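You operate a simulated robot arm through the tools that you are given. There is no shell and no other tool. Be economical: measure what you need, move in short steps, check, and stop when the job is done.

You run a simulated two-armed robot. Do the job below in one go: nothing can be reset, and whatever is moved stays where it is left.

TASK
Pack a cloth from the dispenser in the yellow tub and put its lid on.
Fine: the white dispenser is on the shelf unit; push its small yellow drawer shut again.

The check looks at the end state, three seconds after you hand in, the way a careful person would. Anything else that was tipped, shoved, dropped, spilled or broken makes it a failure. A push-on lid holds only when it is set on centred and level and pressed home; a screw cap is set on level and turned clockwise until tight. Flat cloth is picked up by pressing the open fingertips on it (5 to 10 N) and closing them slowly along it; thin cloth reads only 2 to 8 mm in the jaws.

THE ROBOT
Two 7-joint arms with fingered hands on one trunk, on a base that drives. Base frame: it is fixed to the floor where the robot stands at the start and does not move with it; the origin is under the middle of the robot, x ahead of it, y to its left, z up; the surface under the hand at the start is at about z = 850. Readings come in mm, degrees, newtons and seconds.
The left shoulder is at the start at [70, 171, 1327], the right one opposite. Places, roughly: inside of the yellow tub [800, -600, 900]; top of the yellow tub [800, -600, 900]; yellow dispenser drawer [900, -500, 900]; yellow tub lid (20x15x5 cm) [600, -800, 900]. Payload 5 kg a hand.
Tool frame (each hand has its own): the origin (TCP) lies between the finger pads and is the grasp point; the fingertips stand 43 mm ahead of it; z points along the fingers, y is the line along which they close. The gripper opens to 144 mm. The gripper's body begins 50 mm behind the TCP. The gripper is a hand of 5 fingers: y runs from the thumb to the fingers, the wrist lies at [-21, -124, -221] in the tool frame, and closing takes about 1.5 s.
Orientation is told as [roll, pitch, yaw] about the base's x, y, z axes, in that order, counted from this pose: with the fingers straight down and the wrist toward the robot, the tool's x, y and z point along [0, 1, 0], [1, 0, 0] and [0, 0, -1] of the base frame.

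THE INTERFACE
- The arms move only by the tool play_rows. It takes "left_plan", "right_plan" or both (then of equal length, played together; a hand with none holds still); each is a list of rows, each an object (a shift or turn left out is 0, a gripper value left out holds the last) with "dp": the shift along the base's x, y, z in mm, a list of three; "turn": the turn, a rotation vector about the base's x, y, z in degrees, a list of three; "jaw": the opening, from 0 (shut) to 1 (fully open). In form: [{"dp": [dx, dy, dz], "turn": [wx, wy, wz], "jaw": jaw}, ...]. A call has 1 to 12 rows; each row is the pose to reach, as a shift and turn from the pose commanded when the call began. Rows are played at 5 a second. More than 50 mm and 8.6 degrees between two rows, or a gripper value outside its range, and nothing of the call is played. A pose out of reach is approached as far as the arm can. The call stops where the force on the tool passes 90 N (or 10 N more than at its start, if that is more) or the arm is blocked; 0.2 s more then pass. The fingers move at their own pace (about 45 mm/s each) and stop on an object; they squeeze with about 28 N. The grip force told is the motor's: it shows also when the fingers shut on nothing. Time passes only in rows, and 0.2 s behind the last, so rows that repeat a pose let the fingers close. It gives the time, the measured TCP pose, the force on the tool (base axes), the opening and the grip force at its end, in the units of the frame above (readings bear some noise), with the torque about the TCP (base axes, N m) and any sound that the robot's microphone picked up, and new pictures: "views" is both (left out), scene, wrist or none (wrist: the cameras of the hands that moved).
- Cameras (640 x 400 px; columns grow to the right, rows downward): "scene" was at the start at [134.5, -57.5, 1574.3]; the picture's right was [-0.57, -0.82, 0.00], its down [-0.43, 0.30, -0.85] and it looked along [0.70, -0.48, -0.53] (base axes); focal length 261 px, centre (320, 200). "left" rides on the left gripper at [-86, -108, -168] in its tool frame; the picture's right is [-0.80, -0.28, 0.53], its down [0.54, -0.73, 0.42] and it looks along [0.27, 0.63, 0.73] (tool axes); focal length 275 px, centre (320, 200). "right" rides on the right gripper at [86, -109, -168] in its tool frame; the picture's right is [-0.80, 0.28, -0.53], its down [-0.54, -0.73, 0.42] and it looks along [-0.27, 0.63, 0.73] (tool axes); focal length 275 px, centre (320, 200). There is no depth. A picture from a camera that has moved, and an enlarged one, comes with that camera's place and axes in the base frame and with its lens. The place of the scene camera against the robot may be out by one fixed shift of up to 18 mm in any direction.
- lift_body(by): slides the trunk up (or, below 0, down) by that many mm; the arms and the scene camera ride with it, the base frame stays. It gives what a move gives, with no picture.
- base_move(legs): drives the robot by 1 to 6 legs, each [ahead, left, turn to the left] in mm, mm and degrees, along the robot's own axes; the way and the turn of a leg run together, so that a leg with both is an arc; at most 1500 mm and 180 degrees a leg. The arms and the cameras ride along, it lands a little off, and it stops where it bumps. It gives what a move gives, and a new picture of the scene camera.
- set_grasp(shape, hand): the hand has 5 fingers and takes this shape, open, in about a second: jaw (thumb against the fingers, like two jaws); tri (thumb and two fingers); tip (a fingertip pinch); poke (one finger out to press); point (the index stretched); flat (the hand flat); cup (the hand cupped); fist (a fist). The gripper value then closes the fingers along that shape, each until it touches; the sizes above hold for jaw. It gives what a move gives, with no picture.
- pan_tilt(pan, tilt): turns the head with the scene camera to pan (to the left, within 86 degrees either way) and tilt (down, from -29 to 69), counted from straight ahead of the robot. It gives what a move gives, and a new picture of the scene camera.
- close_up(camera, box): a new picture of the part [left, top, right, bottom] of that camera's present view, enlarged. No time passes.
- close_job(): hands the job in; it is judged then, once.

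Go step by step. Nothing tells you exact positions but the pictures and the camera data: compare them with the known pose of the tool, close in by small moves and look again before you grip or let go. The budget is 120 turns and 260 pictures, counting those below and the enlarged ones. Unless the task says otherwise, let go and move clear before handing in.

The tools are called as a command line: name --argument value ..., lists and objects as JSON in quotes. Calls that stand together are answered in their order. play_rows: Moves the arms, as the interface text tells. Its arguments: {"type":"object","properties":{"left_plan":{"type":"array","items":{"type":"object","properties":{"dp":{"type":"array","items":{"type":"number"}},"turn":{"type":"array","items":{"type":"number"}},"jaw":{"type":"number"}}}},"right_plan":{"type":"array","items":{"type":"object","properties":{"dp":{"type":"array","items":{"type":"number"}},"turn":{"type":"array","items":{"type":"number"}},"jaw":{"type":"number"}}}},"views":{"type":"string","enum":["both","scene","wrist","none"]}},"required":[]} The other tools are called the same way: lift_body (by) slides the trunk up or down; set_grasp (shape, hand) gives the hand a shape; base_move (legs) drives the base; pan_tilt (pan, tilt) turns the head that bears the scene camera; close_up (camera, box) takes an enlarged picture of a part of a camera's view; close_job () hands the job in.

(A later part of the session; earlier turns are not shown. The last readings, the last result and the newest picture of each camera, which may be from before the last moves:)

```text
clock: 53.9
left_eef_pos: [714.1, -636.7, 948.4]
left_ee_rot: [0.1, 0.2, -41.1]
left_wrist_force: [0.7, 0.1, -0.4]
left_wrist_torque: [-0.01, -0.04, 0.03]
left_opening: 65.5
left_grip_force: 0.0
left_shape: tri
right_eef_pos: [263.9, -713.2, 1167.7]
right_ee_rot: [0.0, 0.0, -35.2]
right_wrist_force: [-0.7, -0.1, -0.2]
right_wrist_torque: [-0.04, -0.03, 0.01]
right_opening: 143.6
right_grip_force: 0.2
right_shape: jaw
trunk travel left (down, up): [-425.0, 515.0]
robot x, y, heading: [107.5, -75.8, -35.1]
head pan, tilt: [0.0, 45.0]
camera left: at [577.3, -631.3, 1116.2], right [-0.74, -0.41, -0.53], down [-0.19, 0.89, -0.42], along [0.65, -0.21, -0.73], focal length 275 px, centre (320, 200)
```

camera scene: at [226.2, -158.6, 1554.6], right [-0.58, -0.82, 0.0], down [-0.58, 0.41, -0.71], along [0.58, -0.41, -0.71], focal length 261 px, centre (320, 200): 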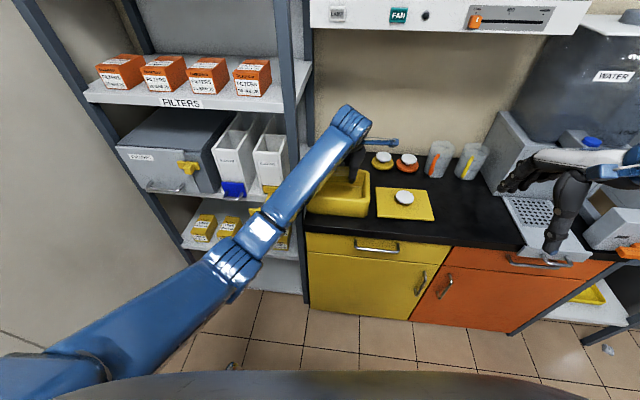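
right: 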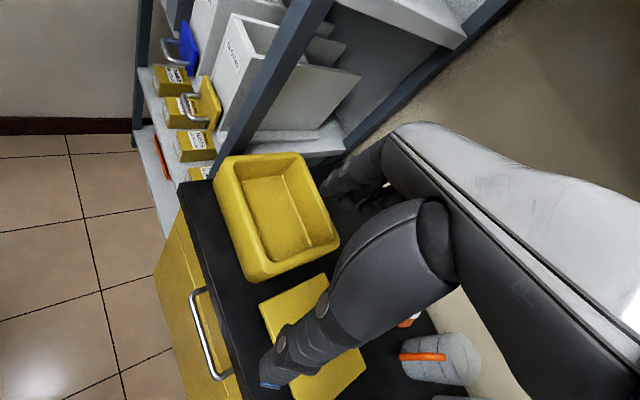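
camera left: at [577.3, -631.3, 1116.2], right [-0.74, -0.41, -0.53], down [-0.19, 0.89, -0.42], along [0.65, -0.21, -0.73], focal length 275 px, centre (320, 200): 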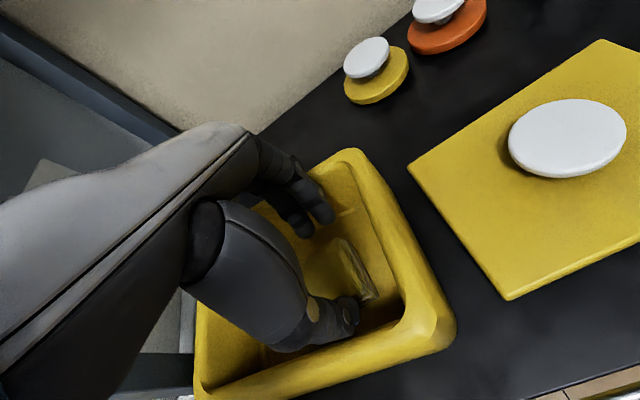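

The cloth lies in the tub. I lift out and retreat, first up, then back from the counter.

play_rows --left_plan '[{"dp": [0, 0, 40]}, {"dp": [0, 0, 85]}, {"dp": [0, 0, 130]}, {"dp": [0, 0, 170]}, {"dp": [-35, 30, 175]}, {"dp": [-70, 60, 175]}, {"dp": [-105, 90, 175], "jaw": 0}, {"dp": [-140, 120, 175]}, {"dp": [-175, 150, 175]}, {"dp": [-195, 168, 175]}, {"dp": [-195, 168, 175]}]' --views "scene"

close_up --camera "scene" --box '[290, 140, 450, 240]'

```text
clock: 55.8
left_eef_pos: [654.3, -467.2, 1096.4]
left_ee_rot: [8.1, -2.3, -35.7]
left_wrist_force: [0.3, 0.1, 0.8]
left_wrist_torque: [0.01, 0.03, -0.05]
left_opening: 3.5
left_grip_force: 0.0
left_shape: tri
left hand out of reach, approached as far as the arm can: row 8, 9
right_eef_pos: [267.6, -712.6, 1170.1]
right_ee_rot: [-0.1, 0.0, -35.1]
right_wrist_force: [-0.5, 0.4, 0.8]
right_wrist_torque: [-0.03, 0.05, 0.01]
right_opening: 143.8
right_grip_force: 0.1
right_shape: jaw
trunk travel left (down, up): [-425.0, 515.0]
robot x, y, heading: [109.0, -76.1, -35.1]
head pan, tilt: [0.0, 45.0]
stopped in row 9 (left hand): the arm was blocked; the commanded pose is now the measured one
camera scene: at [227.0, -157.2, 1554.7], right [-0.58, -0.82, 0.0], down [-0.58, 0.41, -0.71], along [0.58, -0.41, -0.71], focal length 261 px, centre (320, 200)
```

scene: 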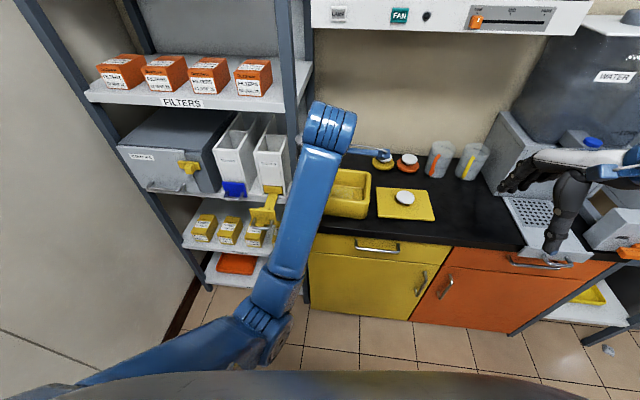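

```text
4.00 times, centred on (370, 190) of scene
camera zoom: at [227.0, -157.2, 1554.7], right [-0.58, -0.82, 0.0], down [-0.58, 0.41, -0.71], along [0.58, -0.41, -0.71], focal length 1043 px, centre (120, 240)
```

zoom: 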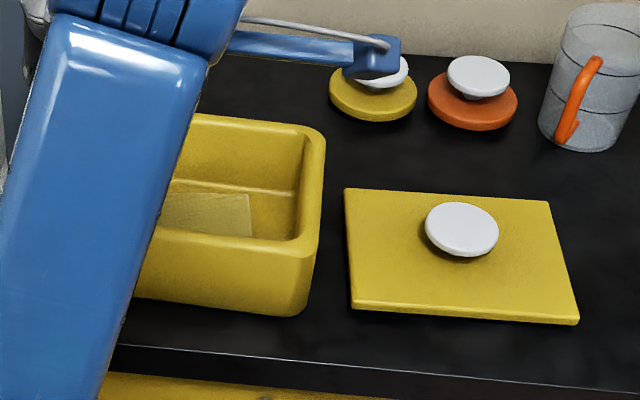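

The arm hit a joint limit pulling in, but nothing was touched; the cloth is visible in the tub. I'll straighten the hand and move left back toward the drawer.

play_rows --left_plan '[{"dp": [6, 30, 10], "turn": [-3.3, 2.4, -2.6]}, {"dp": [12, 65, 20], "turn": [-6.6, 4.7, -5.3]}, {"dp": [18, 100, 20], "turn": [-6.6, 4.7, -5.3]}, {"dp": [24, 135, 20], "turn": [-6.6, 4.7, -5.3]}, {"dp": [30, 165, 20], "turn": [-6.6, 4.7, -5.3]}, {"dp": [36, 187, 20], "turn": [-6.6, 4.7, -5.3]}, {"dp": [36, 187, 20], "turn": [-6.6, 4.7, -5.3]}]'

```text
clock: 56.6
left_eef_pos: [729.4, -319.9, 1098.6]
left_ee_rot: [9.3, -2.5, -36.4]
left_wrist_force: [0.7, 0.5, -0.7]
left_wrist_torque: [-0.03, 0.01, -0.03]
left_opening: 0.1
left_grip_force: 27.7
left_shape: tri
right_eef_pos: [265.9, -712.7, 1169.0]
right_ee_rot: [0.0, 0.0, -35.1]
right_wrist_force: [0.4, -0.3, -0.1]
right_wrist_torque: [-0.01, -0.02, 0.03]
right_opening: 143.8
right_grip_force: 0.1
right_shape: jaw
trunk travel left (down, up): [-425.0, 515.0]
robot x, y, heading: [109.8, -78.1, -35.4]
head pan, tilt: [0.0, 45.0]
stopped in row 3 (left hand): the arm was blocked; the commanded pose is now the measured one
camera scene: at [226.9, -157.8, 1554.6], right [-0.58, -0.82, 0.0], down [-0.58, 0.41, -0.71], along [0.58, -0.41, -0.71], focal length 261 px, centre (320, 200)
camera left: at [571.0, -341.8, 1244.6], right [-0.62, -0.41, -0.67], down [-0.21, 0.91, -0.36], along [0.76, -0.08, -0.65], focal length 275 px, centre (320, 200)
```

scene: 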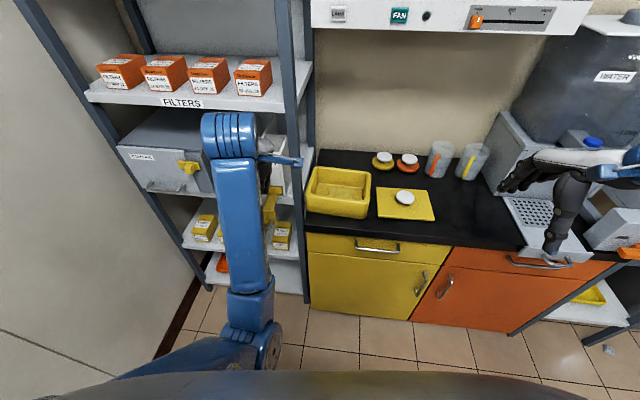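
left: 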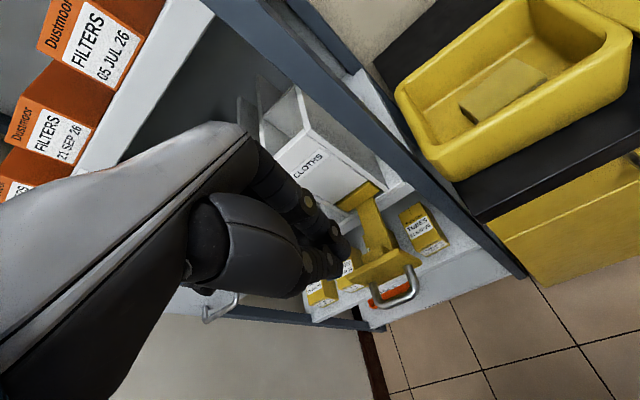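

The arm moves but stops on joint limits; it is now near the drawer. I'll straighten the hand in place.

play_rows --left_plan '[{"dp": [0, 0, 5], "turn": [-2, 1.4, -1]}, {"dp": [0, 0, 10], "turn": [-4, 2.8, -2]}, {"dp": [0, 0, 15], "turn": [-6, 4.2, -3]}, {"dp": [0, 0, 20], "turn": [-7.6, 5.4, -4.6]}, {"dp": [0, 0, 20], "turn": [-7.6, 5.4, -4.6]}]' --views "none"

```text
clock: 57.6
left_eef_pos: [776.2, -262.2, 1108.4]
left_ee_rot: [8.2, -2.7, -36.5]
left_wrist_force: [0.1, 0.8, 0.7]
left_wrist_torque: [-0.02, 0.05, 0.01]
left_opening: 0.0
left_grip_force: 27.8
left_shape: tri
right_eef_pos: [267.3, -712.9, 1169.1]
right_ee_rot: [-0.1, -0.1, -35.1]
right_wrist_force: [0.4, -0.4, 0.0]
right_wrist_torque: [0.02, -0.01, -0.01]
right_opening: 143.7
right_grip_force: 0.0
right_shape: jaw
trunk travel left (down, up): [-425.0, 515.0]
robot x, y, heading: [109.9, -78.0, -35.0]
head pan, tilt: [0.0, 45.0]
stopped in row 5 (left hand): the arm was blocked; the commanded pose is now the measured one
```

The hand drifts left while the arm seeks another posture. I'll look before commanding more.

pan_tilt --pan 10 --tilt 55

```text
clock: 58.3
left_eef_pos: [776.3, -263.7, 1107.9]
left_ee_rot: [8.1, -2.6, -36.4]
left_wrist_force: [0.1, 0.1, 0.2]
left_wrist_torque: [0.0, 0.01, 0.01]
left_opening: 0.0
left_grip_force: 28.3
left_shape: tri
right_eef_pos: [266.1, -713.3, 1168.0]
right_ee_rot: [0.0, 0.0, -35.2]
right_wrist_force: [-0.5, -0.7, -0.7]
right_wrist_torque: [0.02, -0.03, -0.03]
right_opening: 143.8
right_grip_force: 0.0
right_shape: jaw
trunk travel left (down, up): [-425.0, 515.0]
robot x, y, heading: [108.9, -74.4, -35.3]
head pan, tilt: [10.0, 55.0]
camera scene: at [225.3, -142.5, 1541.2], right [-0.43, -0.91, 0.0], down [-0.74, 0.35, -0.57], along [0.52, -0.24, -0.82], focal length 261 px, centre (320, 200)
```

scene: 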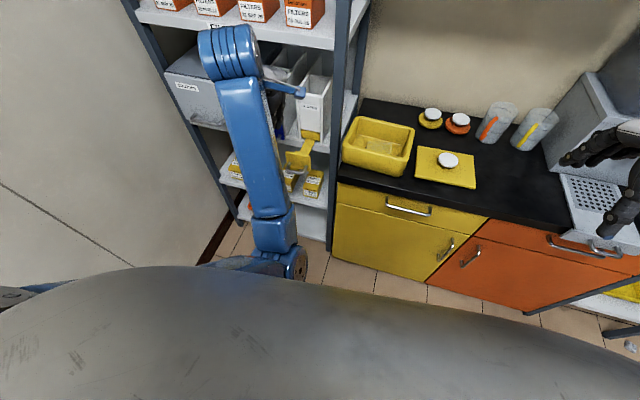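

The left elbow has dropped low in front of my chest. I'll try a plain lift of the hand to see whether it tracks.

play_rows --left_plan '[{"dp": [0, 0, 15]}, {"dp": [0, 0, 30]}, {"dp": [0, 0, 45]}, {"dp": [0, 0, 45]}]' --views "scene"

```text
clock: 59.5
left_eef_pos: [811.6, -213.6, 1153.7]
left_ee_rot: [14.5, -3.2, -32.5]
left_wrist_force: [-0.6, 0.0, -0.7]
left_wrist_torque: [0.01, 0.0, 0.0]
left_opening: 0.1
left_grip_force: 28.3
left_shape: tri
left hand out of reach, approached as far as the arm can: row 3
right_eef_pos: [265.6, -712.4, 1169.2]
right_ee_rot: [-0.1, 0.0, -35.1]
right_wrist_force: [0.1, -0.3, 0.3]
right_wrist_torque: [-0.04, -0.01, 0.03]
right_opening: 143.9
right_grip_force: 0.1
right_shape: jaw
trunk travel left (down, up): [-425.0, 515.0]
robot x, y, heading: [109.6, -78.3, -35.2]
head pan, tilt: [10.0, 55.0]
stopped in row 4 (left hand): the arm was blocked; the commanded pose is now the measured one
camera scene: at [225.6, -142.0, 1541.1], right [-0.42, -0.91, 0.0], down [-0.74, 0.35, -0.57], along [0.52, -0.24, -0.82], focal length 261 px, centre (320, 200)
```

scene: 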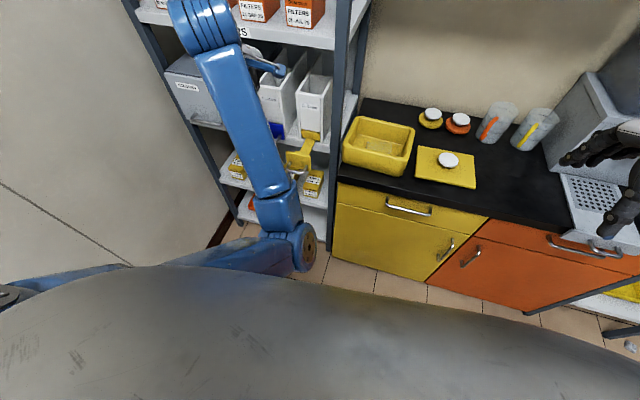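

The arm is stuck in an awkward posture. I'll drive straight back 200 mm to get free room and reconfigure there.

base_move --legs '[[-200, 0, 0]]'

play_rows --left_plan '[{"dp": [20, -15, 0]}, {"dp": [40, -30, 0]}, {"dp": [40, -30, 0]}]' --views "none"

```text
clock: 61.0
left_eef_pos: [671.7, -132.8, 1156.9]
left_ee_rot: [14.3, -3.4, -33.8]
left_wrist_force: [-1.1, 1.4, 1.8]
left_wrist_torque: [-0.12, -0.11, -0.04]
left_opening: 0.0
left_grip_force: 27.8
left_shape: tri
right_eef_pos: [112.5, -621.3, 1171.1]
right_ee_rot: [-0.2, -0.4, -36.4]
right_wrist_force: [-1.5, 1.6, 1.2]
right_wrist_torque: [-0.13, -0.11, -0.03]
right_opening: 143.8
right_grip_force: 0.1
right_shape: jaw
trunk travel left (down, up): [-425.0, 515.0]
robot x, y, heading: [-23.0, 9.9, -36.5]
head pan, tilt: [10.0, 55.0]
stopped in leg 1: the robot was blocked; the commanded pose is now the measured one
camera scene: at [84.7, -48.1, 1541.9], right [-0.45, -0.9, 0.0], down [-0.73, 0.36, -0.58], along [0.52, -0.26, -0.82], focal length 261 px, centre (320, 200)
```

scene: 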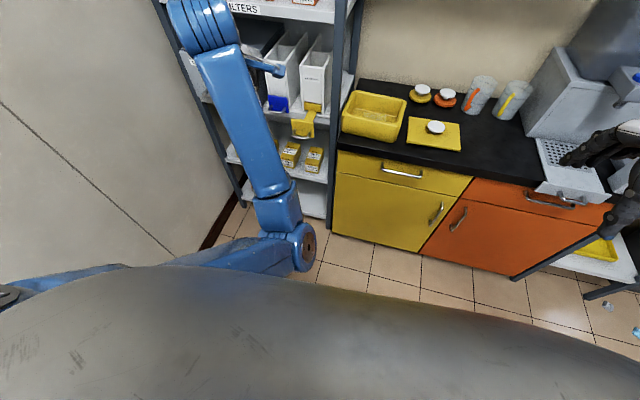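

```text
clock: 61.8
left_eef_pos: [713.6, -167.8, 1151.6]
left_ee_rot: [14.4, -3.1, -33.9]
left_wrist_force: [0.1, -0.2, 0.3]
left_wrist_torque: [0.06, -0.03, 0.0]
left_opening: 0.0
left_grip_force: 28.1
left_shape: tri
right_eef_pos: [116.9, -626.1, 1167.6]
right_ee_rot: [0.0, 0.0, -36.5]
right_wrist_force: [-1.4, -1.7, -0.5]
right_wrist_torque: [0.05, -0.03, 0.02]
right_opening: 144.0
right_grip_force: 0.0
right_shape: jaw
trunk travel left (down, up): [-425.0, 515.0]
robot x, y, heading: [-26.8, 16.0, -36.4]
head pan, tilt: [10.0, 55.0]
```

The base stopped ~160 mm back, so I won't push further back. The hand now tracks; I straighten its orientation.

play_rows --left_plan '[{"dp": [0, 0, 0], "turn": [-4, 2.7, -2.3]}, {"dp": [0, 0, 0], "turn": [-8, 5.4, -4.6]}, {"dp": [0, 0, 0], "turn": [-12, 8, -7]}, {"dp": [0, 0, 0], "turn": [-12, 8, -7]}]' --views "scene"

```text
clock: 62.8
left_eef_pos: [723.1, -151.2, 1152.5]
left_ee_rot: [1.7, -3.7, -38.9]
left_wrist_force: [0.1, 0.0, -0.6]
left_wrist_torque: [0.03, -0.03, 0.03]
left_opening: 0.0
left_grip_force: 28.4
left_shape: tri
right_eef_pos: [117.0, -625.3, 1169.2]
right_ee_rot: [-0.1, 0.0, -36.3]
right_wrist_force: [-0.4, 0.6, 0.3]
right_wrist_torque: [0.03, 0.02, 0.0]
right_opening: 144.0
right_grip_force: 0.0
right_shape: jaw
trunk travel left (down, up): [-425.0, 515.0]
robot x, y, heading: [-23.7, 14.6, -36.5]
head pan, tilt: [10.0, 55.0]
camera scene: at [89.1, -53.6, 1541.1], right [-0.45, -0.9, 0.0], down [-0.73, 0.36, -0.57], along [0.51, -0.26, -0.82], focal length 261 px, centre (320, 200)
```

scene: 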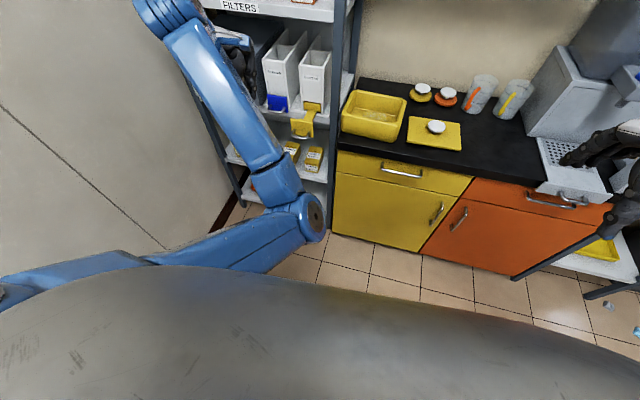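

Tracking is normal again. I move in front of the drawer handle, tilting the closed fingers ~33° forward, staying high.

play_rows --left_plan '[{"dp": [-6, -18, -10], "turn": [-3, -4, 0]}, {"dp": [-12, -36, -20], "turn": [-7, -8, -1]}, {"dp": [-18, -54, -30], "turn": [-11, -12.5, -1]}, {"dp": [-25, -72, -40], "turn": [-15, -17.5, -1]}, {"dp": [-33, -90, -60], "turn": [-19.6, -22.7, -1]}, {"dp": [-41, -108, -90], "turn": [-19.6, -22.7, -1]}, {"dp": [-41, -108, -110], "turn": [-19.6, -22.7, -1]}, {"dp": [-41, -108, -110], "turn": [-19.6, -22.7, -1]}]'

```text
clock: 63.8
left_eef_pos: [745.4, -167.8, 1146.9]
left_ee_rot: [7.9, -24.7, -39.6]
left_wrist_force: [0.3, 0.1, 0.3]
left_wrist_torque: [-0.02, -0.02, 0.02]
left_opening: 0.0
left_grip_force: 28.0
left_shape: tri
right_eef_pos: [116.0, -624.8, 1168.0]
right_ee_rot: [-0.1, 0.0, -36.3]
right_wrist_force: [-0.7, 0.1, -0.2]
right_wrist_torque: [-0.02, 0.01, 0.01]
right_opening: 143.9
right_grip_force: 0.0
right_shape: jaw
trunk travel left (down, up): [-425.0, 515.0]
robot x, y, heading: [-23.0, 15.0, -36.4]
head pan, tilt: [10.0, 55.0]
stopped in row 4 (left hand): the arm was blocked; the commanded pose is now the measured one
camera scene: at [88.4, -53.1, 1541.3], right [-0.45, -0.9, 0.0], down [-0.73, 0.36, -0.57], along [0.51, -0.26, -0.82], focal length 261 px, centre (320, 200)
camera left: at [551.0, -149.1, 1241.7], right [-0.45, -0.56, -0.7], down [-0.02, 0.79, -0.62], along [0.89, -0.26, -0.36], focal length 275 px, centre (320, 200)
```

scene: 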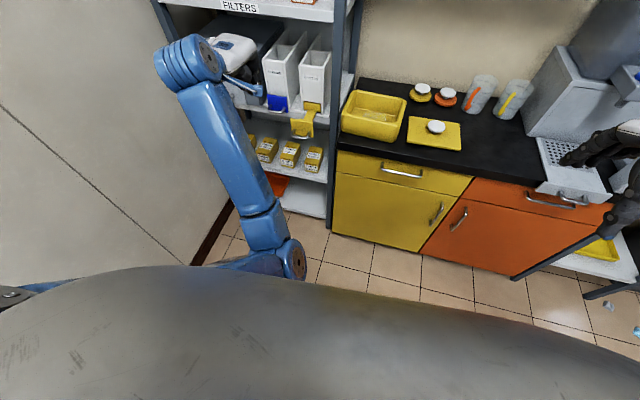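
left: 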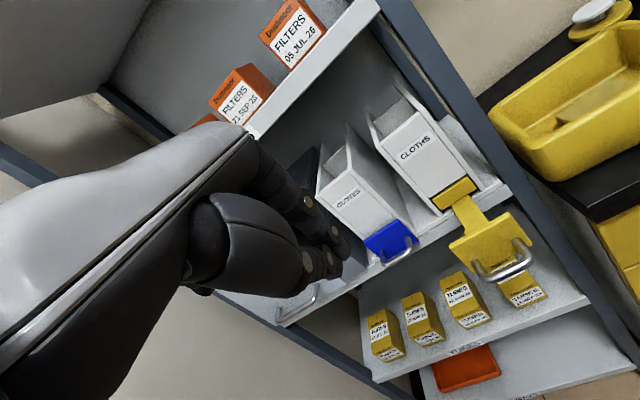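

The elbow jams again when I move right. Turning the wrist out to the left (yaw −131°) gave a good elbow posture before, so I'll untilt the hand and then yaw it that way in place.

play_rows --left_plan '[{"dp": [-5, 3, 0], "turn": [3.1, 7.7, 0]}, {"dp": [-10, 6, 0], "turn": [6.3, 15.5, 0]}, {"dp": [-15, 9, 0], "turn": [9.6, 23.5, 0]}, {"dp": [-15, 9, 0], "turn": [9.6, 23.5, 0]}]' --views "none"

play_rows --left_plan '[{"dp": [0, 0, 0], "turn": [0, 0, -8]}, {"dp": [0, 0, 0], "turn": [0, 0, -16]}, {"dp": [0, 0, 0], "turn": [0, 0, -24]}, {"dp": [0, 0, 0], "turn": [0, 0, -32]}, {"dp": [0, 0, 0], "turn": [0, 0, -40]}, {"dp": [0, 0, 0], "turn": [0, 0, -48]}, {"dp": [0, 0, 0], "turn": [0, 0, -56]}, {"dp": [0, 0, 0], "turn": [0, 0, -56]}]' --views "scene"

```text
refused: row 3 steps farther than a row can; nothing moved
```

```text
clock: 65.6
left_eef_pos: [743.1, -170.1, 1146.6]
left_ee_rot: [7.9, -24.7, -95.6]
left_wrist_force: [-0.4, -1.0, -0.4]
left_wrist_torque: [0.03, 0.01, 0.02]
left_opening: 0.0
left_grip_force: 27.3
left_shape: tri
right_eef_pos: [115.9, -626.1, 1168.8]
right_ee_rot: [0.1, -0.1, -36.4]
right_wrist_force: [-0.7, -0.2, -0.6]
right_wrist_torque: [0.0, -0.02, -0.01]
right_opening: 143.8
right_grip_force: 0.0
right_shape: jaw
trunk travel left (down, up): [-425.0, 515.0]
robot x, y, heading: [-26.7, 14.7, -36.5]
head pan, tilt: [10.0, 55.0]
camera scene: at [88.2, -54.3, 1541.1], right [-0.45, -0.9, 0.0], down [-0.73, 0.37, -0.57], along [0.51, -0.26, -0.82], focal length 261 px, centre (320, 200)
```

scene: 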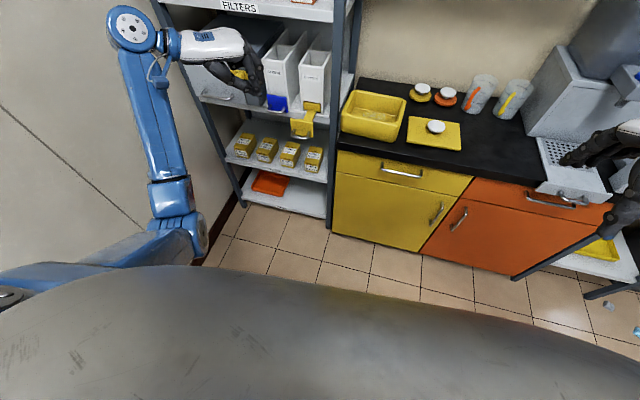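

Yawing freed the elbow (it swung left). Now I untilt and finish the yaw.

play_rows --left_plan '[{"dp": [0, 0, 0], "turn": [6.3, 1.4, 0]}, {"dp": [0, 0, 0], "turn": [12.6, 2.8, 0]}, {"dp": [0, 0, 0], "turn": [19, 4.1, 0]}, {"dp": [0, 0, 0], "turn": [25.4, 5.5, 0]}, {"dp": [0, 0, 0], "turn": [25.4, 5.5, 0]}]' --views "none"

play_rows --left_plan '[{"dp": [-10, -10, 0], "turn": [0, 0, -8]}, {"dp": [-20, -20, 0], "turn": [0, 0, -16]}, {"dp": [-30, -30, 0], "turn": [0, 0, -24]}, {"dp": [-38, -45, 0], "turn": [0, 0, -30]}, {"dp": [-45, -60, 0], "turn": [0, 0, -34]}, {"dp": [-50, -75, -15], "turn": [0, 0, -34]}, {"dp": [-55, -90, -30], "turn": [0, 0, -34]}, {"dp": [-55, -90, -30], "turn": [0, 0, -34]}]'

```text
clock: 66.8
left_eef_pos: [744.4, -169.4, 1147.3]
left_ee_rot: [0.0, 0.3, -93.7]
left_wrist_force: [0.8, 0.9, -0.2]
left_wrist_torque: [-0.02, 0.02, -0.03]
left_opening: 0.0
left_grip_force: 28.1
left_shape: tri
right_eef_pos: [116.2, -625.7, 1167.8]
right_ee_rot: [-0.1, 0.0, -36.5]
right_wrist_force: [0.5, 1.2, -0.8]
right_wrist_torque: [0.01, 0.01, 0.0]
right_opening: 144.2
right_grip_force: 0.1
right_shape: jaw
trunk travel left (down, up): [-425.0, 515.0]
robot x, y, heading: [-22.5, 15.3, -36.4]
head pan, tilt: [10.0, 55.0]
```

```text
clock: 68.6
left_eef_pos: [690.1, -262.9, 1115.3]
left_ee_rot: [0.3, 0.2, -127.9]
left_wrist_force: [1.4, 0.0, 0.2]
left_wrist_torque: [0.01, -0.01, 0.0]
left_opening: 0.0
left_grip_force: 28.1
left_shape: tri
right_eef_pos: [116.3, -624.4, 1169.5]
right_ee_rot: [-0.1, -0.1, -36.5]
right_wrist_force: [-0.1, 0.1, 0.8]
right_wrist_torque: [-0.03, 0.02, -0.03]
right_opening: 144.1
right_grip_force: 0.1
right_shape: jaw
trunk travel left (down, up): [-425.0, 515.0]
robot x, y, heading: [-25.8, 13.3, -36.8]
head pan, tilt: [10.0, 55.0]
camera scene: at [88.8, -53.4, 1541.2], right [-0.45, -0.9, 0.0], down [-0.73, 0.36, -0.57], along [0.51, -0.26, -0.82], focal length 261 px, centre (320, 200)
camera left: at [689.0, -125.3, 1283.7], right [-0.45, 0.71, -0.54], down [0.88, 0.24, -0.42], along [-0.17, -0.66, -0.73], focal length 275 px, centre (320, 200)
```

scene: 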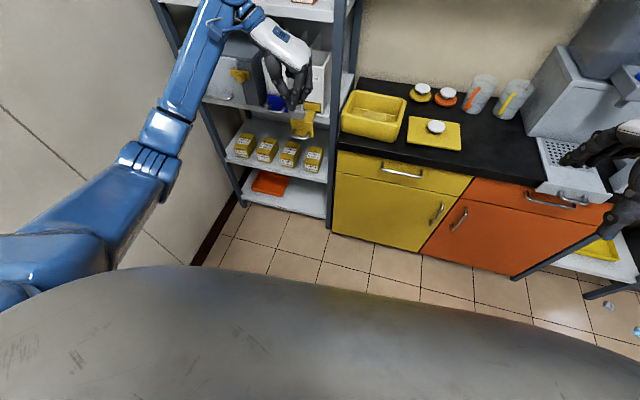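
left: 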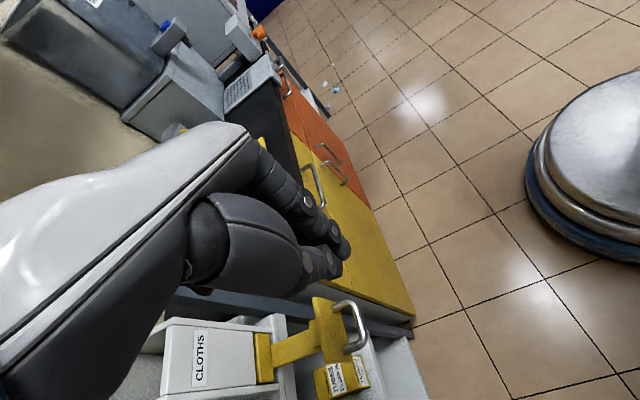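

The posture is good again, with the hand over the space in front of the handle. I'll go down in front of the handle bar and check before pushing.

play_rows --left_plan '[{"dp": [0, 13, -35]}, {"dp": [0, 13, -70]}, {"dp": [0, 13, -105]}, {"dp": [0, 13, -135]}, {"dp": [0, 13, -135]}]' --views "wrist"

close_up --camera "scene" --box '[240, 60, 350, 160]'

```text
clock: 69.8
left_eef_pos: [692.7, -248.2, 982.1]
left_ee_rot: [0.1, 0.2, -127.9]
left_wrist_force: [0.0, -0.2, 0.7]
left_wrist_torque: [0.01, -0.01, 0.02]
left_opening: 0.0
left_grip_force: 27.9
left_shape: tri
right_eef_pos: [115.9, -625.2, 1169.3]
right_ee_rot: [0.0, 0.0, -36.3]
right_wrist_force: [0.7, -0.2, 0.5]
right_wrist_torque: [0.0, 0.02, -0.01]
right_opening: 143.7
right_grip_force: 0.1
right_shape: jaw
trunk travel left (down, up): [-425.0, 515.0]
robot x, y, heading: [-23.6, 16.4, -36.5]
head pan, tilt: [10.0, 55.0]
camera left: at [692.2, -109.8, 1149.4], right [-0.45, 0.71, -0.54], down [0.88, 0.24, -0.42], along [-0.17, -0.66, -0.73], focal length 275 px, centre (320, 200)
```

left: 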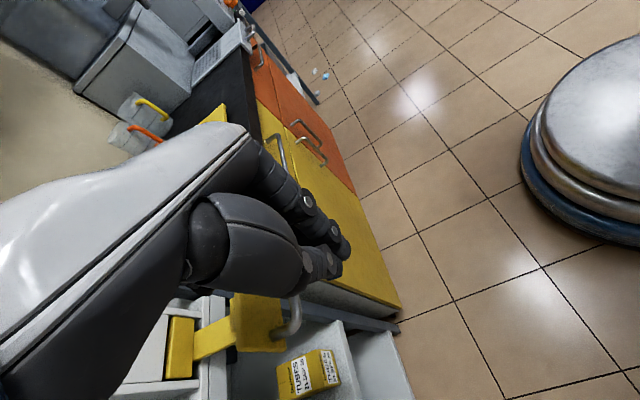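

```text
4.00 times, centred on (295, 110) of scene
camera zoom: at [88.4, -54.2, 1541.1], right [-0.45, -0.9, 0.0], down [-0.73, 0.37, -0.57], along [0.51, -0.26, -0.82], focal length 1043 px, centre (420, 560)
```

zoom: 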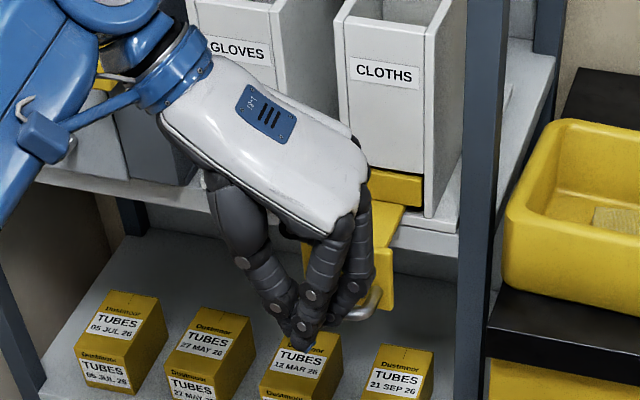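

Fingertips are in front of the handle, slightly left of its centre. I shift right 13 mm, lower 15 mm, and push in 70 mm.

play_rows --left_plan '[{"dp": [-9, -10, -8]}, {"dp": [-9, -10, -16]}, {"dp": [-1, -17, -16]}, {"dp": [6, -23, -16]}, {"dp": [14, -30, -16]}, {"dp": [21, -36, -16]}, {"dp": [29, -43, -16]}, {"dp": [37, -49, -16]}, {"dp": [44, -56, -16]}]' --views "none"

close_up --camera "scene" --box '[240, 60, 350, 160]'

close_up --camera "left" --box '[120, 150, 440, 350]'

```text
clock: 71.8
left_eef_pos: [734.5, -302.4, 965.5]
left_ee_rot: [0.3, 0.2, -127.8]
left_wrist_force: [-0.4, 0.1, 0.3]
left_wrist_torque: [0.02, 0.0, 0.02]
left_opening: 0.1
left_grip_force: 27.8
left_shape: tri
right_eef_pos: [116.9, -626.9, 1167.9]
right_ee_rot: [0.0, 0.0, -36.4]
right_wrist_force: [-0.2, 0.1, -1.2]
right_wrist_torque: [0.05, 0.01, -0.01]
right_opening: 144.3
right_grip_force: 0.0
right_shape: jaw
trunk travel left (down, up): [-425.0, 515.0]
robot x, y, heading: [-22.9, 10.2, -36.6]
head pan, tilt: [10.0, 55.0]
```

```text
4.00 times, centred on (295, 110) of scene
camera zoom: at [89.0, -54.6, 1541.1], right [-0.45, -0.9, 0.0], down [-0.73, 0.37, -0.57], along [0.51, -0.26, -0.82], focal length 1043 px, centre (420, 560)
```

zoom: 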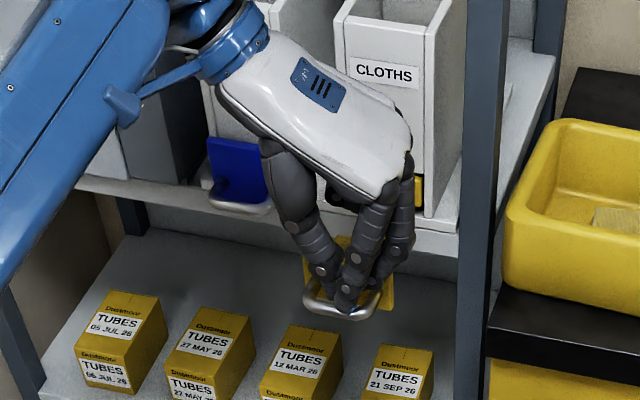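

```text
2.00 times, centred on (280, 250) of left
camera zoom: at [733.8, -165.1, 1133.9], right [-0.45, 0.71, -0.54], down [0.88, 0.24, -0.42], along [-0.17, -0.66, -0.73], focal length 551 px, centre (400, 100)
```

zoom: 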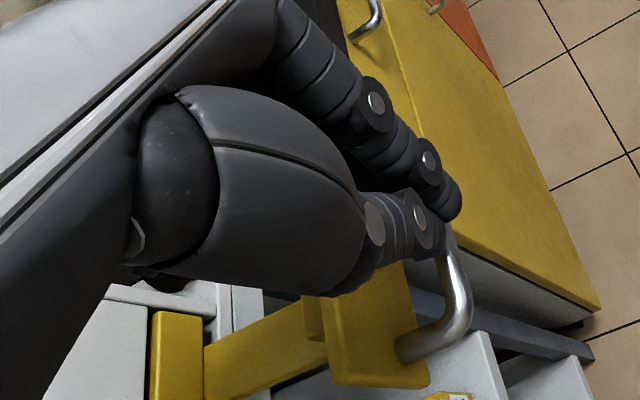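

The curled fingertips passed above the bar. I back out, go 28 mm lower and push on the bar itself.

play_rows --left_plan '[{"dp": [-12, 10, 6]}, {"dp": [-25, 21, 6]}, {"dp": [-38, 33, 6]}, {"dp": [-50, 43, 6]}, {"dp": [-50, 43, -14]}, {"dp": [-50, 43, -32]}, {"dp": [-38, 33, -32]}, {"dp": [-30, 26, -32]}, {"dp": [-23, 20, -32]}, {"dp": [-15, 13, -32]}, {"dp": [-8, 7, -32]}]' --views "none"

close_up --camera "scene" --box '[240, 60, 350, 160]'

close_up --camera "left" --box '[120, 150, 440, 350]'

```text
clock: 74.2
left_eef_pos: [726.9, -296.6, 932.4]
left_ee_rot: [0.0, 0.2, -128.0]
left_wrist_force: [-0.5, 1.6, 0.5]
left_wrist_torque: [0.01, -0.01, -0.01]
left_opening: 0.0
left_grip_force: 27.9
left_shape: tri
right_eef_pos: [117.4, -624.5, 1167.8]
right_ee_rot: [0.1, 0.0, -36.4]
right_wrist_force: [-0.4, -0.8, -0.2]
right_wrist_torque: [0.01, 0.01, -0.02]
right_opening: 143.8
right_grip_force: 0.1
right_shape: jaw
trunk travel left (down, up): [-425.0, 515.0]
robot x, y, heading: [-24.8, 14.2, -36.6]
head pan, tilt: [10.0, 55.0]
```

```text
4.00 times, centred on (295, 110) of scene
camera zoom: at [88.9, -54.1, 1541.1], right [-0.45, -0.9, 0.0], down [-0.73, 0.37, -0.57], along [0.51, -0.26, -0.82], focal length 1043 px, centre (420, 560)
```

zoom: 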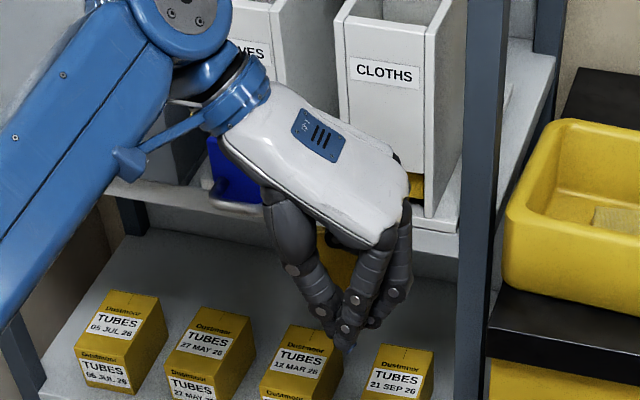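

```text
2.00 times, centred on (280, 250) of left
camera zoom: at [724.9, -158.1, 1100.4], right [-0.45, 0.71, -0.54], down [0.88, 0.24, -0.42], along [-0.17, -0.66, -0.73], focal length 551 px, centre (400, 100)
```

zoom: 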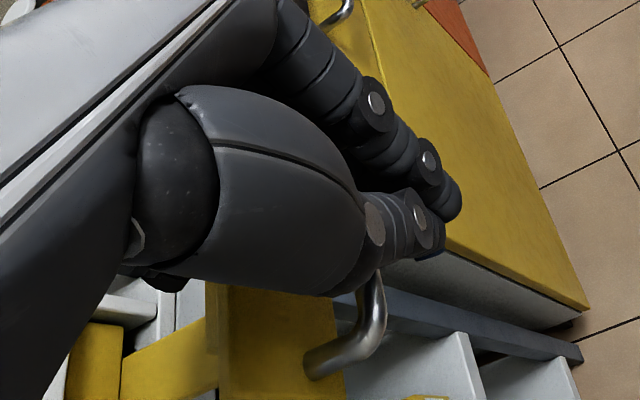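

The fingers are now at the bar's front. I push on steadily.

play_rows --left_plan '[{"dp": [6, -5, 0]}, {"dp": [12, -10, 0]}, {"dp": [18, -15.5, 0]}, {"dp": [24, -21, 0]}, {"dp": [30, -26, 0]}, {"dp": [36, -31, 0]}, {"dp": [42, -36, 0]}]' --views "none"

close_up --camera "scene" --box '[240, 60, 350, 160]'

close_up --camera "left" --box '[120, 150, 440, 350]'

```text
clock: 75.8
left_eef_pos: [767.8, -331.5, 933.0]
left_ee_rot: [0.1, 0.1, -127.9]
left_wrist_force: [-1.1, 0.1, -0.1]
left_wrist_torque: [-0.01, 0.02, 0.01]
left_opening: 0.0
left_grip_force: 27.4
left_shape: tri
right_eef_pos: [116.5, -626.0, 1169.3]
right_ee_rot: [-0.1, 0.0, -36.4]
right_wrist_force: [-0.4, 0.4, -0.3]
right_wrist_torque: [0.01, -0.01, 0.01]
right_opening: 143.8
right_grip_force: 0.1
right_shape: jaw
trunk travel left (down, up): [-425.0, 515.0]
robot x, y, heading: [-28.7, 14.1, -36.1]
head pan, tilt: [10.0, 55.0]
```

```text
4.00 times, centred on (295, 110) of scene
camera zoom: at [88.8, -54.4, 1541.1], right [-0.45, -0.9, 0.0], down [-0.73, 0.37, -0.57], along [0.51, -0.26, -0.82], focal length 1043 px, centre (420, 560)
```

zoom: 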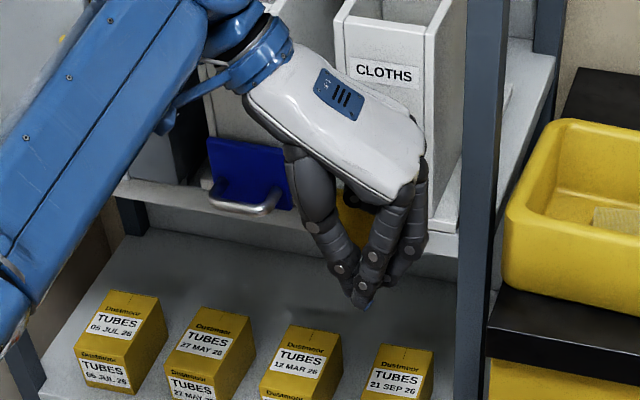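

```text
2.00 times, centred on (280, 250) of left
camera zoom: at [767.2, -194.1, 1100.9], right [-0.45, 0.71, -0.54], down [0.88, 0.24, -0.42], along [-0.17, -0.66, -0.73], focal length 551 px, centre (400, 100)
```

zoom: 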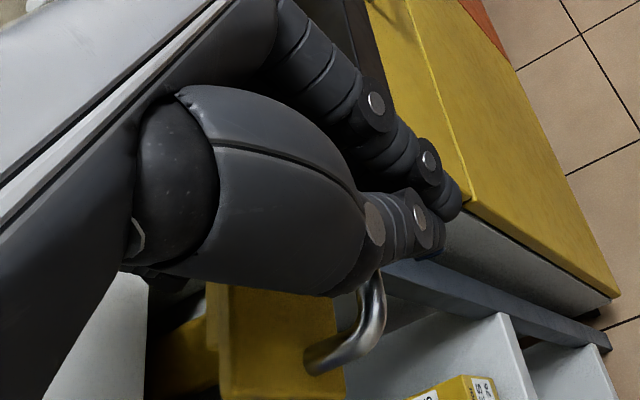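

The drawer is moving in with the hand. I continue in small steps until it seats.

play_rows --left_plan '[{"dp": [5, -4, 0]}, {"dp": [10, -8.5, 0]}, {"dp": [15, -13, 0]}, {"dp": [20, -17, 0]}, {"dp": [25, -21.5, 0]}]' --views "none"

close_up --camera "scene" --box '[240, 60, 350, 160]'

close_up --camera "left" --box '[120, 150, 440, 350]'

```text
clock: 77.0
left_eef_pos: [793.6, -352.6, 932.6]
left_ee_rot: [0.2, 0.2, -127.9]
left_wrist_force: [-0.9, 1.0, -0.9]
left_wrist_torque: [-0.02, 0.06, -0.02]
left_opening: 0.0
left_grip_force: 28.4
left_shape: tri
right_eef_pos: [116.3, -625.2, 1169.0]
right_ee_rot: [0.0, -0.1, -36.5]
right_wrist_force: [0.0, -0.5, -0.5]
right_wrist_torque: [-0.02, 0.05, 0.02]
right_opening: 144.1
right_grip_force: 0.0
right_shape: jaw
trunk travel left (down, up): [-425.0, 515.0]
robot x, y, heading: [-22.8, 11.1, -36.8]
head pan, tilt: [10.0, 55.0]
```

```text
4.00 times, centred on (295, 110) of scene
camera zoom: at [88.9, -54.2, 1541.1], right [-0.45, -0.9, 0.0], down [-0.73, 0.37, -0.57], along [0.51, -0.26, -0.82], focal length 1043 px, centre (420, 560)
```

zoom: 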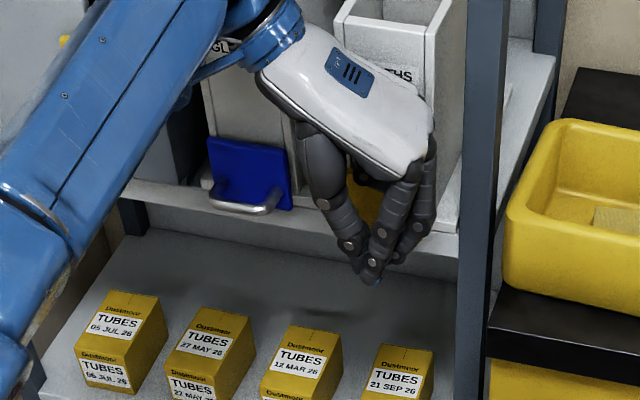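

```text
2.00 times, centred on (280, 250) of left
camera zoom: at [792.7, -214.5, 1100.3], right [-0.45, 0.71, -0.54], down [0.88, 0.24, -0.42], along [-0.17, -0.66, -0.73], focal length 551 px, centre (400, 100)
```

zoom: 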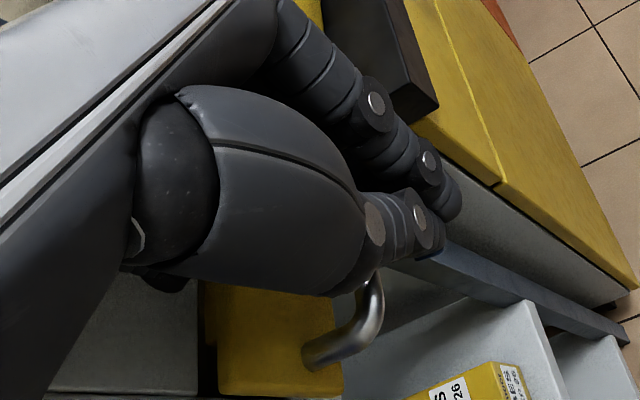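

Nearly shut. I push the last millimetres in 3 mm steps and watch the force.

play_rows --left_plan '[{"dp": [2.3, -2, 0]}, {"dp": [4.6, -4, 0]}, {"dp": [6.8, -5.9, 0]}]' --views "none"

close_up --camera "left" --box '[120, 200, 360, 380]'

```text
clock: 77.8
left_eef_pos: [798.0, -357.3, 933.8]
left_ee_rot: [0.2, 0.2, -127.9]
left_wrist_force: [-6.7, 5.5, -3.1]
left_wrist_torque: [-0.28, -0.36, -0.16]
left_opening: 0.0
left_grip_force: 28.4
left_shape: tri
right_eef_pos: [115.4, -625.1, 1169.0]
right_ee_rot: [-0.1, 0.0, -36.4]
right_wrist_force: [0.1, -0.7, -0.5]
right_wrist_torque: [0.02, -0.05, 0.0]
right_opening: 144.0
right_grip_force: 0.0
right_shape: jaw
trunk travel left (down, up): [-425.0, 515.0]
robot x, y, heading: [-28.8, 11.0, -36.6]
head pan, tilt: [10.0, 55.0]
```

```text
2.22 times, centred on (240, 290) of left
camera zoom: at [798.0, -220.1, 1100.7], right [-0.45, 0.71, -0.53], down [0.88, 0.24, -0.42], along [-0.17, -0.66, -0.73], focal length 612 px, centre (498, 0)
```

zoom: 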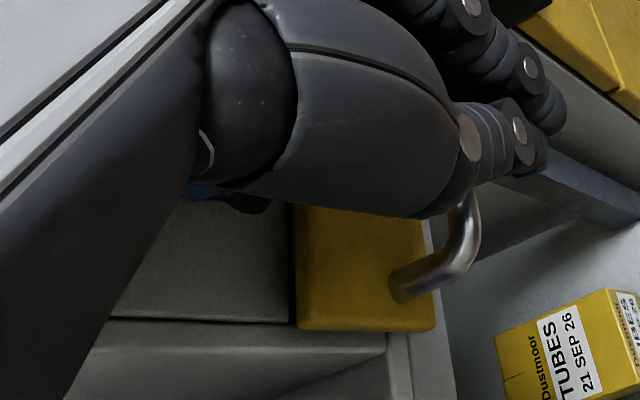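

Force rises (≈9 N): it's seating or the hand touches. One more 3 mm push, then back off and inspect.

play_rows --left_plan '[{"dp": [1.5, -1.3, 0]}, {"dp": [2.5, -2, 0]}]' --views "none"

play_rows --left_plan '[{"dp": [-15, 13, 0]}, {"dp": [-40, 34, 0]}, {"dp": [-65, 56, 5]}, {"dp": [-85, 73, 25]}, {"dp": [-95, 82, 60]}, {"dp": [-95, 82, 100]}, {"dp": [-95, 82, 100]}]' --views "wrist"

close_up --camera "scene" --box '[240, 60, 350, 160]'

```text
clock: 78.4
left_eef_pos: [799.3, -357.7, 932.3]
left_ee_rot: [0.0, 0.3, -128.0]
left_wrist_force: [-25.4, 25.5, -9.9]
left_wrist_torque: [-1.49, -1.8, -0.7]
left_opening: 0.2
left_grip_force: 27.9
left_shape: tri
right_eef_pos: [115.5, -623.0, 1169.8]
right_ee_rot: [-0.2, -0.1, -36.3]
right_wrist_force: [-0.1, 0.1, 0.2]
right_wrist_torque: [0.0, -0.01, 0.02]
right_opening: 143.9
right_grip_force: 0.1
right_shape: jaw
trunk travel left (down, up): [-425.0, 515.0]
robot x, y, heading: [-26.5, 13.6, -36.4]
head pan, tilt: [10.0, 55.0]
```

```text
clock: 80.0
left_eef_pos: [706.5, -279.5, 1035.5]
left_ee_rot: [0.0, 0.2, -127.9]
left_wrist_force: [0.2, 0.5, -0.3]
left_wrist_torque: [0.0, 0.03, 0.01]
left_opening: 0.0
left_grip_force: 27.9
left_shape: tri
right_eef_pos: [116.8, -625.2, 1168.3]
right_ee_rot: [-0.1, -0.1, -36.4]
right_wrist_force: [0.4, -0.3, 0.2]
right_wrist_torque: [0.0, 0.03, 0.01]
right_opening: 143.7
right_grip_force: 0.1
right_shape: jaw
trunk travel left (down, up): [-425.0, 515.0]
robot x, y, heading: [-24.5, 13.1, -36.3]
head pan, tilt: [10.0, 55.0]
camera left: at [704.0, -141.9, 1203.3], right [-0.45, 0.71, -0.54], down [0.88, 0.24, -0.42], along [-0.17, -0.66, -0.73], focal length 275 px, centre (320, 200)
```

left: 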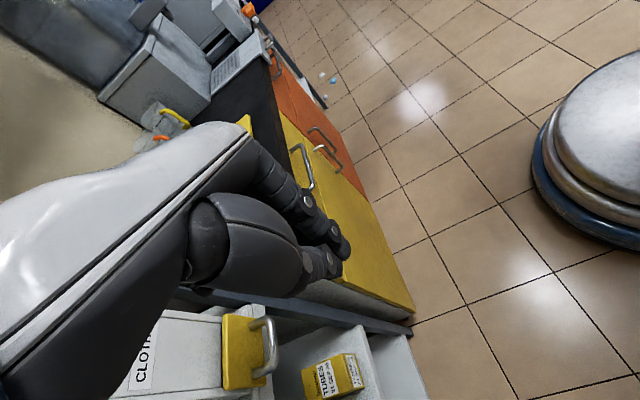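

```text
4.00 times, centred on (295, 110) of scene
camera zoom: at [89.2, -53.7, 1541.1], right [-0.45, -0.9, 0.0], down [-0.73, 0.37, -0.57], along [0.51, -0.26, -0.82], focal length 1043 px, centre (420, 560)
```

zoom: 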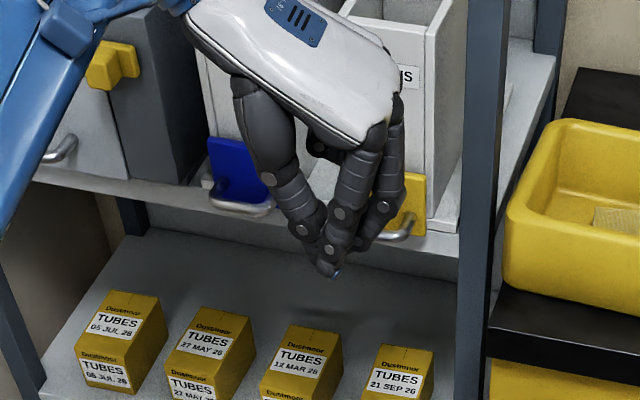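

close_up --camera "left" --box '[120, 280, 320, 400]'

```text
3.20 times, centred on (220, 340) of left
camera zoom: at [704.0, -141.9, 1203.3], right [-0.45, 0.71, -0.54], down [0.88, 0.24, -0.42], along [-0.17, -0.66, -0.73], focal length 881 px, centre (640, -248)
```

zoom: 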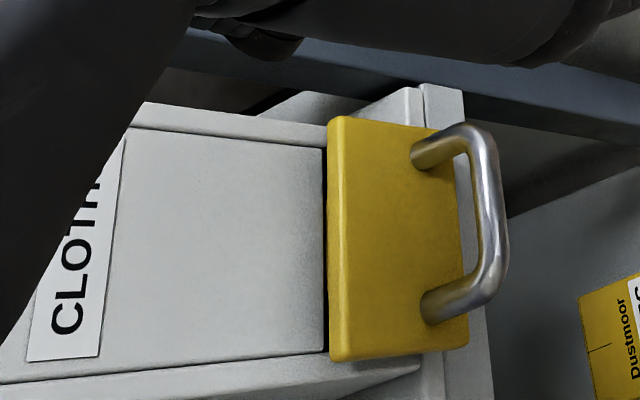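

The drawer is shut flush. Now I retract the left hand so I can drive closer for the lid with the right hand.

play_rows --left_plan '[{"dp": [-30, 15, 20]}, {"dp": [-60, 30, 40]}, {"dp": [-90, 45, 60]}, {"dp": [-120, 60, 80]}, {"dp": [-150, 75, 100]}, {"dp": [-170, 90, 110]}, {"dp": [-170, 90, 110]}]' --views "scene"

```text
clock: 81.6
left_eef_pos: [534.2, -189.0, 1143.1]
left_ee_rot: [0.0, 0.2, -127.9]
left_wrist_force: [0.2, -0.6, 0.2]
left_wrist_torque: [-0.01, 0.02, 0.01]
left_opening: 0.0
left_grip_force: 28.3
left_shape: tri
right_eef_pos: [116.0, -626.0, 1166.7]
right_ee_rot: [0.0, 0.0, -36.5]
right_wrist_force: [0.4, 0.2, 0.6]
right_wrist_torque: [0.01, 0.03, 0.01]
right_opening: 144.1
right_grip_force: 0.0
right_shape: jaw
trunk travel left (down, up): [-425.0, 515.0]
robot x, y, heading: [-25.1, 15.1, -36.4]
head pan, tilt: [10.0, 55.0]
camera scene: at [89.3, -54.4, 1541.0], right [-0.45, -0.9, 0.0], down [-0.73, 0.37, -0.57], along [0.51, -0.26, -0.82], focal length 261 px, centre (320, 200)
```

scene: 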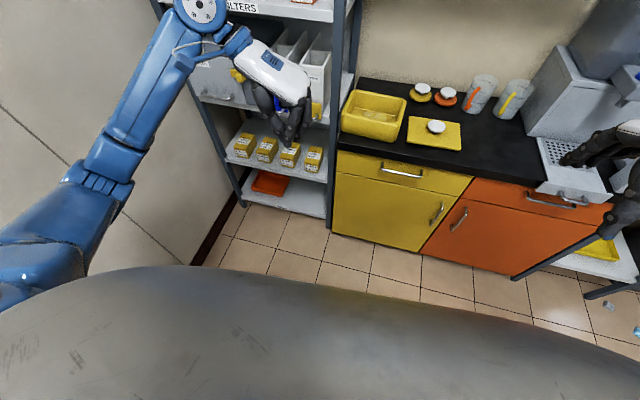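

Left arm is in. I drive ahead 150 mm and 50 mm left, and aim the head at the tub.

base_move --legs '[[150, 50, 0]]'

pan_tilt --pan -10 --tilt 45

```text
clock: 83.0
left_eef_pos: [685.8, -236.0, 1143.3]
left_ee_rot: [0.2, 0.2, -127.8]
left_wrist_force: [0.5, -0.2, 0.1]
left_wrist_torque: [0.01, -0.01, 0.01]
left_opening: 0.2
left_grip_force: 27.9
left_shape: tri
right_eef_pos: [268.3, -674.6, 1169.5]
right_ee_rot: [0.0, -0.1, -36.2]
right_wrist_force: [0.1, -0.2, 0.3]
right_wrist_torque: [-0.01, -0.06, -0.01]
right_opening: 143.8
right_grip_force: 0.0
right_shape: jaw
trunk travel left (down, up): [-425.0, 515.0]
robot x, y, heading: [127.6, -35.3, -36.6]
head pan, tilt: [10.0, 55.0]
camera scene: at [239.0, -103.2, 1541.3], right [-0.44, -0.9, 0.0], down [-0.73, 0.36, -0.57], along [0.52, -0.25, -0.82], focal length 261 px, centre (320, 200)
```

scene: 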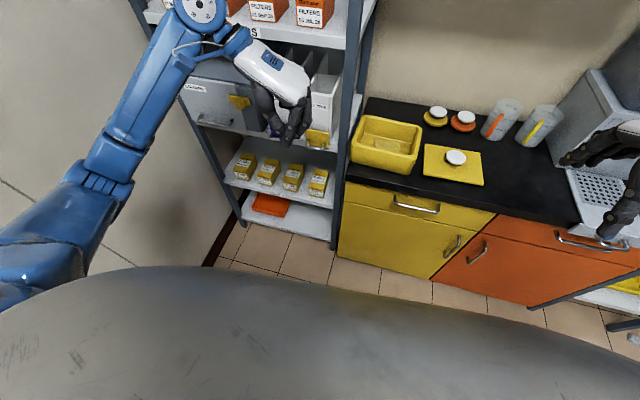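

```text
clock: 83.8
left_eef_pos: [687.2, -236.7, 1142.4]
left_ee_rot: [0.1, 0.2, -127.7]
left_wrist_force: [-0.4, 0.5, -0.5]
left_wrist_torque: [0.01, 0.02, 0.05]
left_opening: 0.0
left_grip_force: 27.9
left_shape: tri
right_eef_pos: [270.3, -675.0, 1169.1]
right_ee_rot: [-0.1, 0.0, -36.2]
right_wrist_force: [-0.2, -0.4, -0.7]
right_wrist_torque: [0.01, -0.01, 0.0]
right_opening: 143.6
right_grip_force: 0.1
right_shape: jaw
trunk travel left (down, up): [-425.0, 515.0]
robot x, y, heading: [127.0, -32.7, -36.3]
head pan, tilt: [-10.0, 45.0]
camera scene: at [232.5, -130.4, 1554.5], right [-0.72, -0.69, 0.0], down [-0.49, 0.51, -0.71], along [0.49, -0.51, -0.71], focal length 261 px, centre (320, 200)
```

scene: 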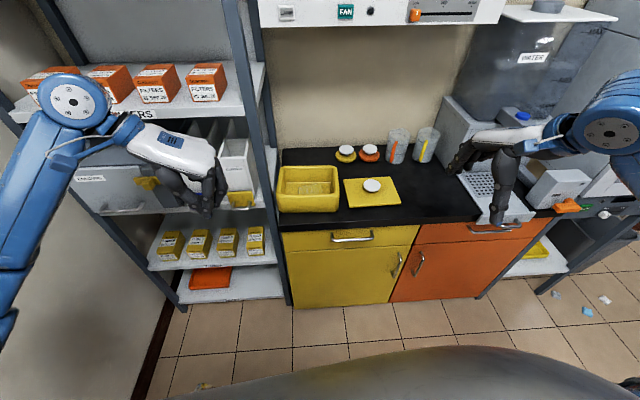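

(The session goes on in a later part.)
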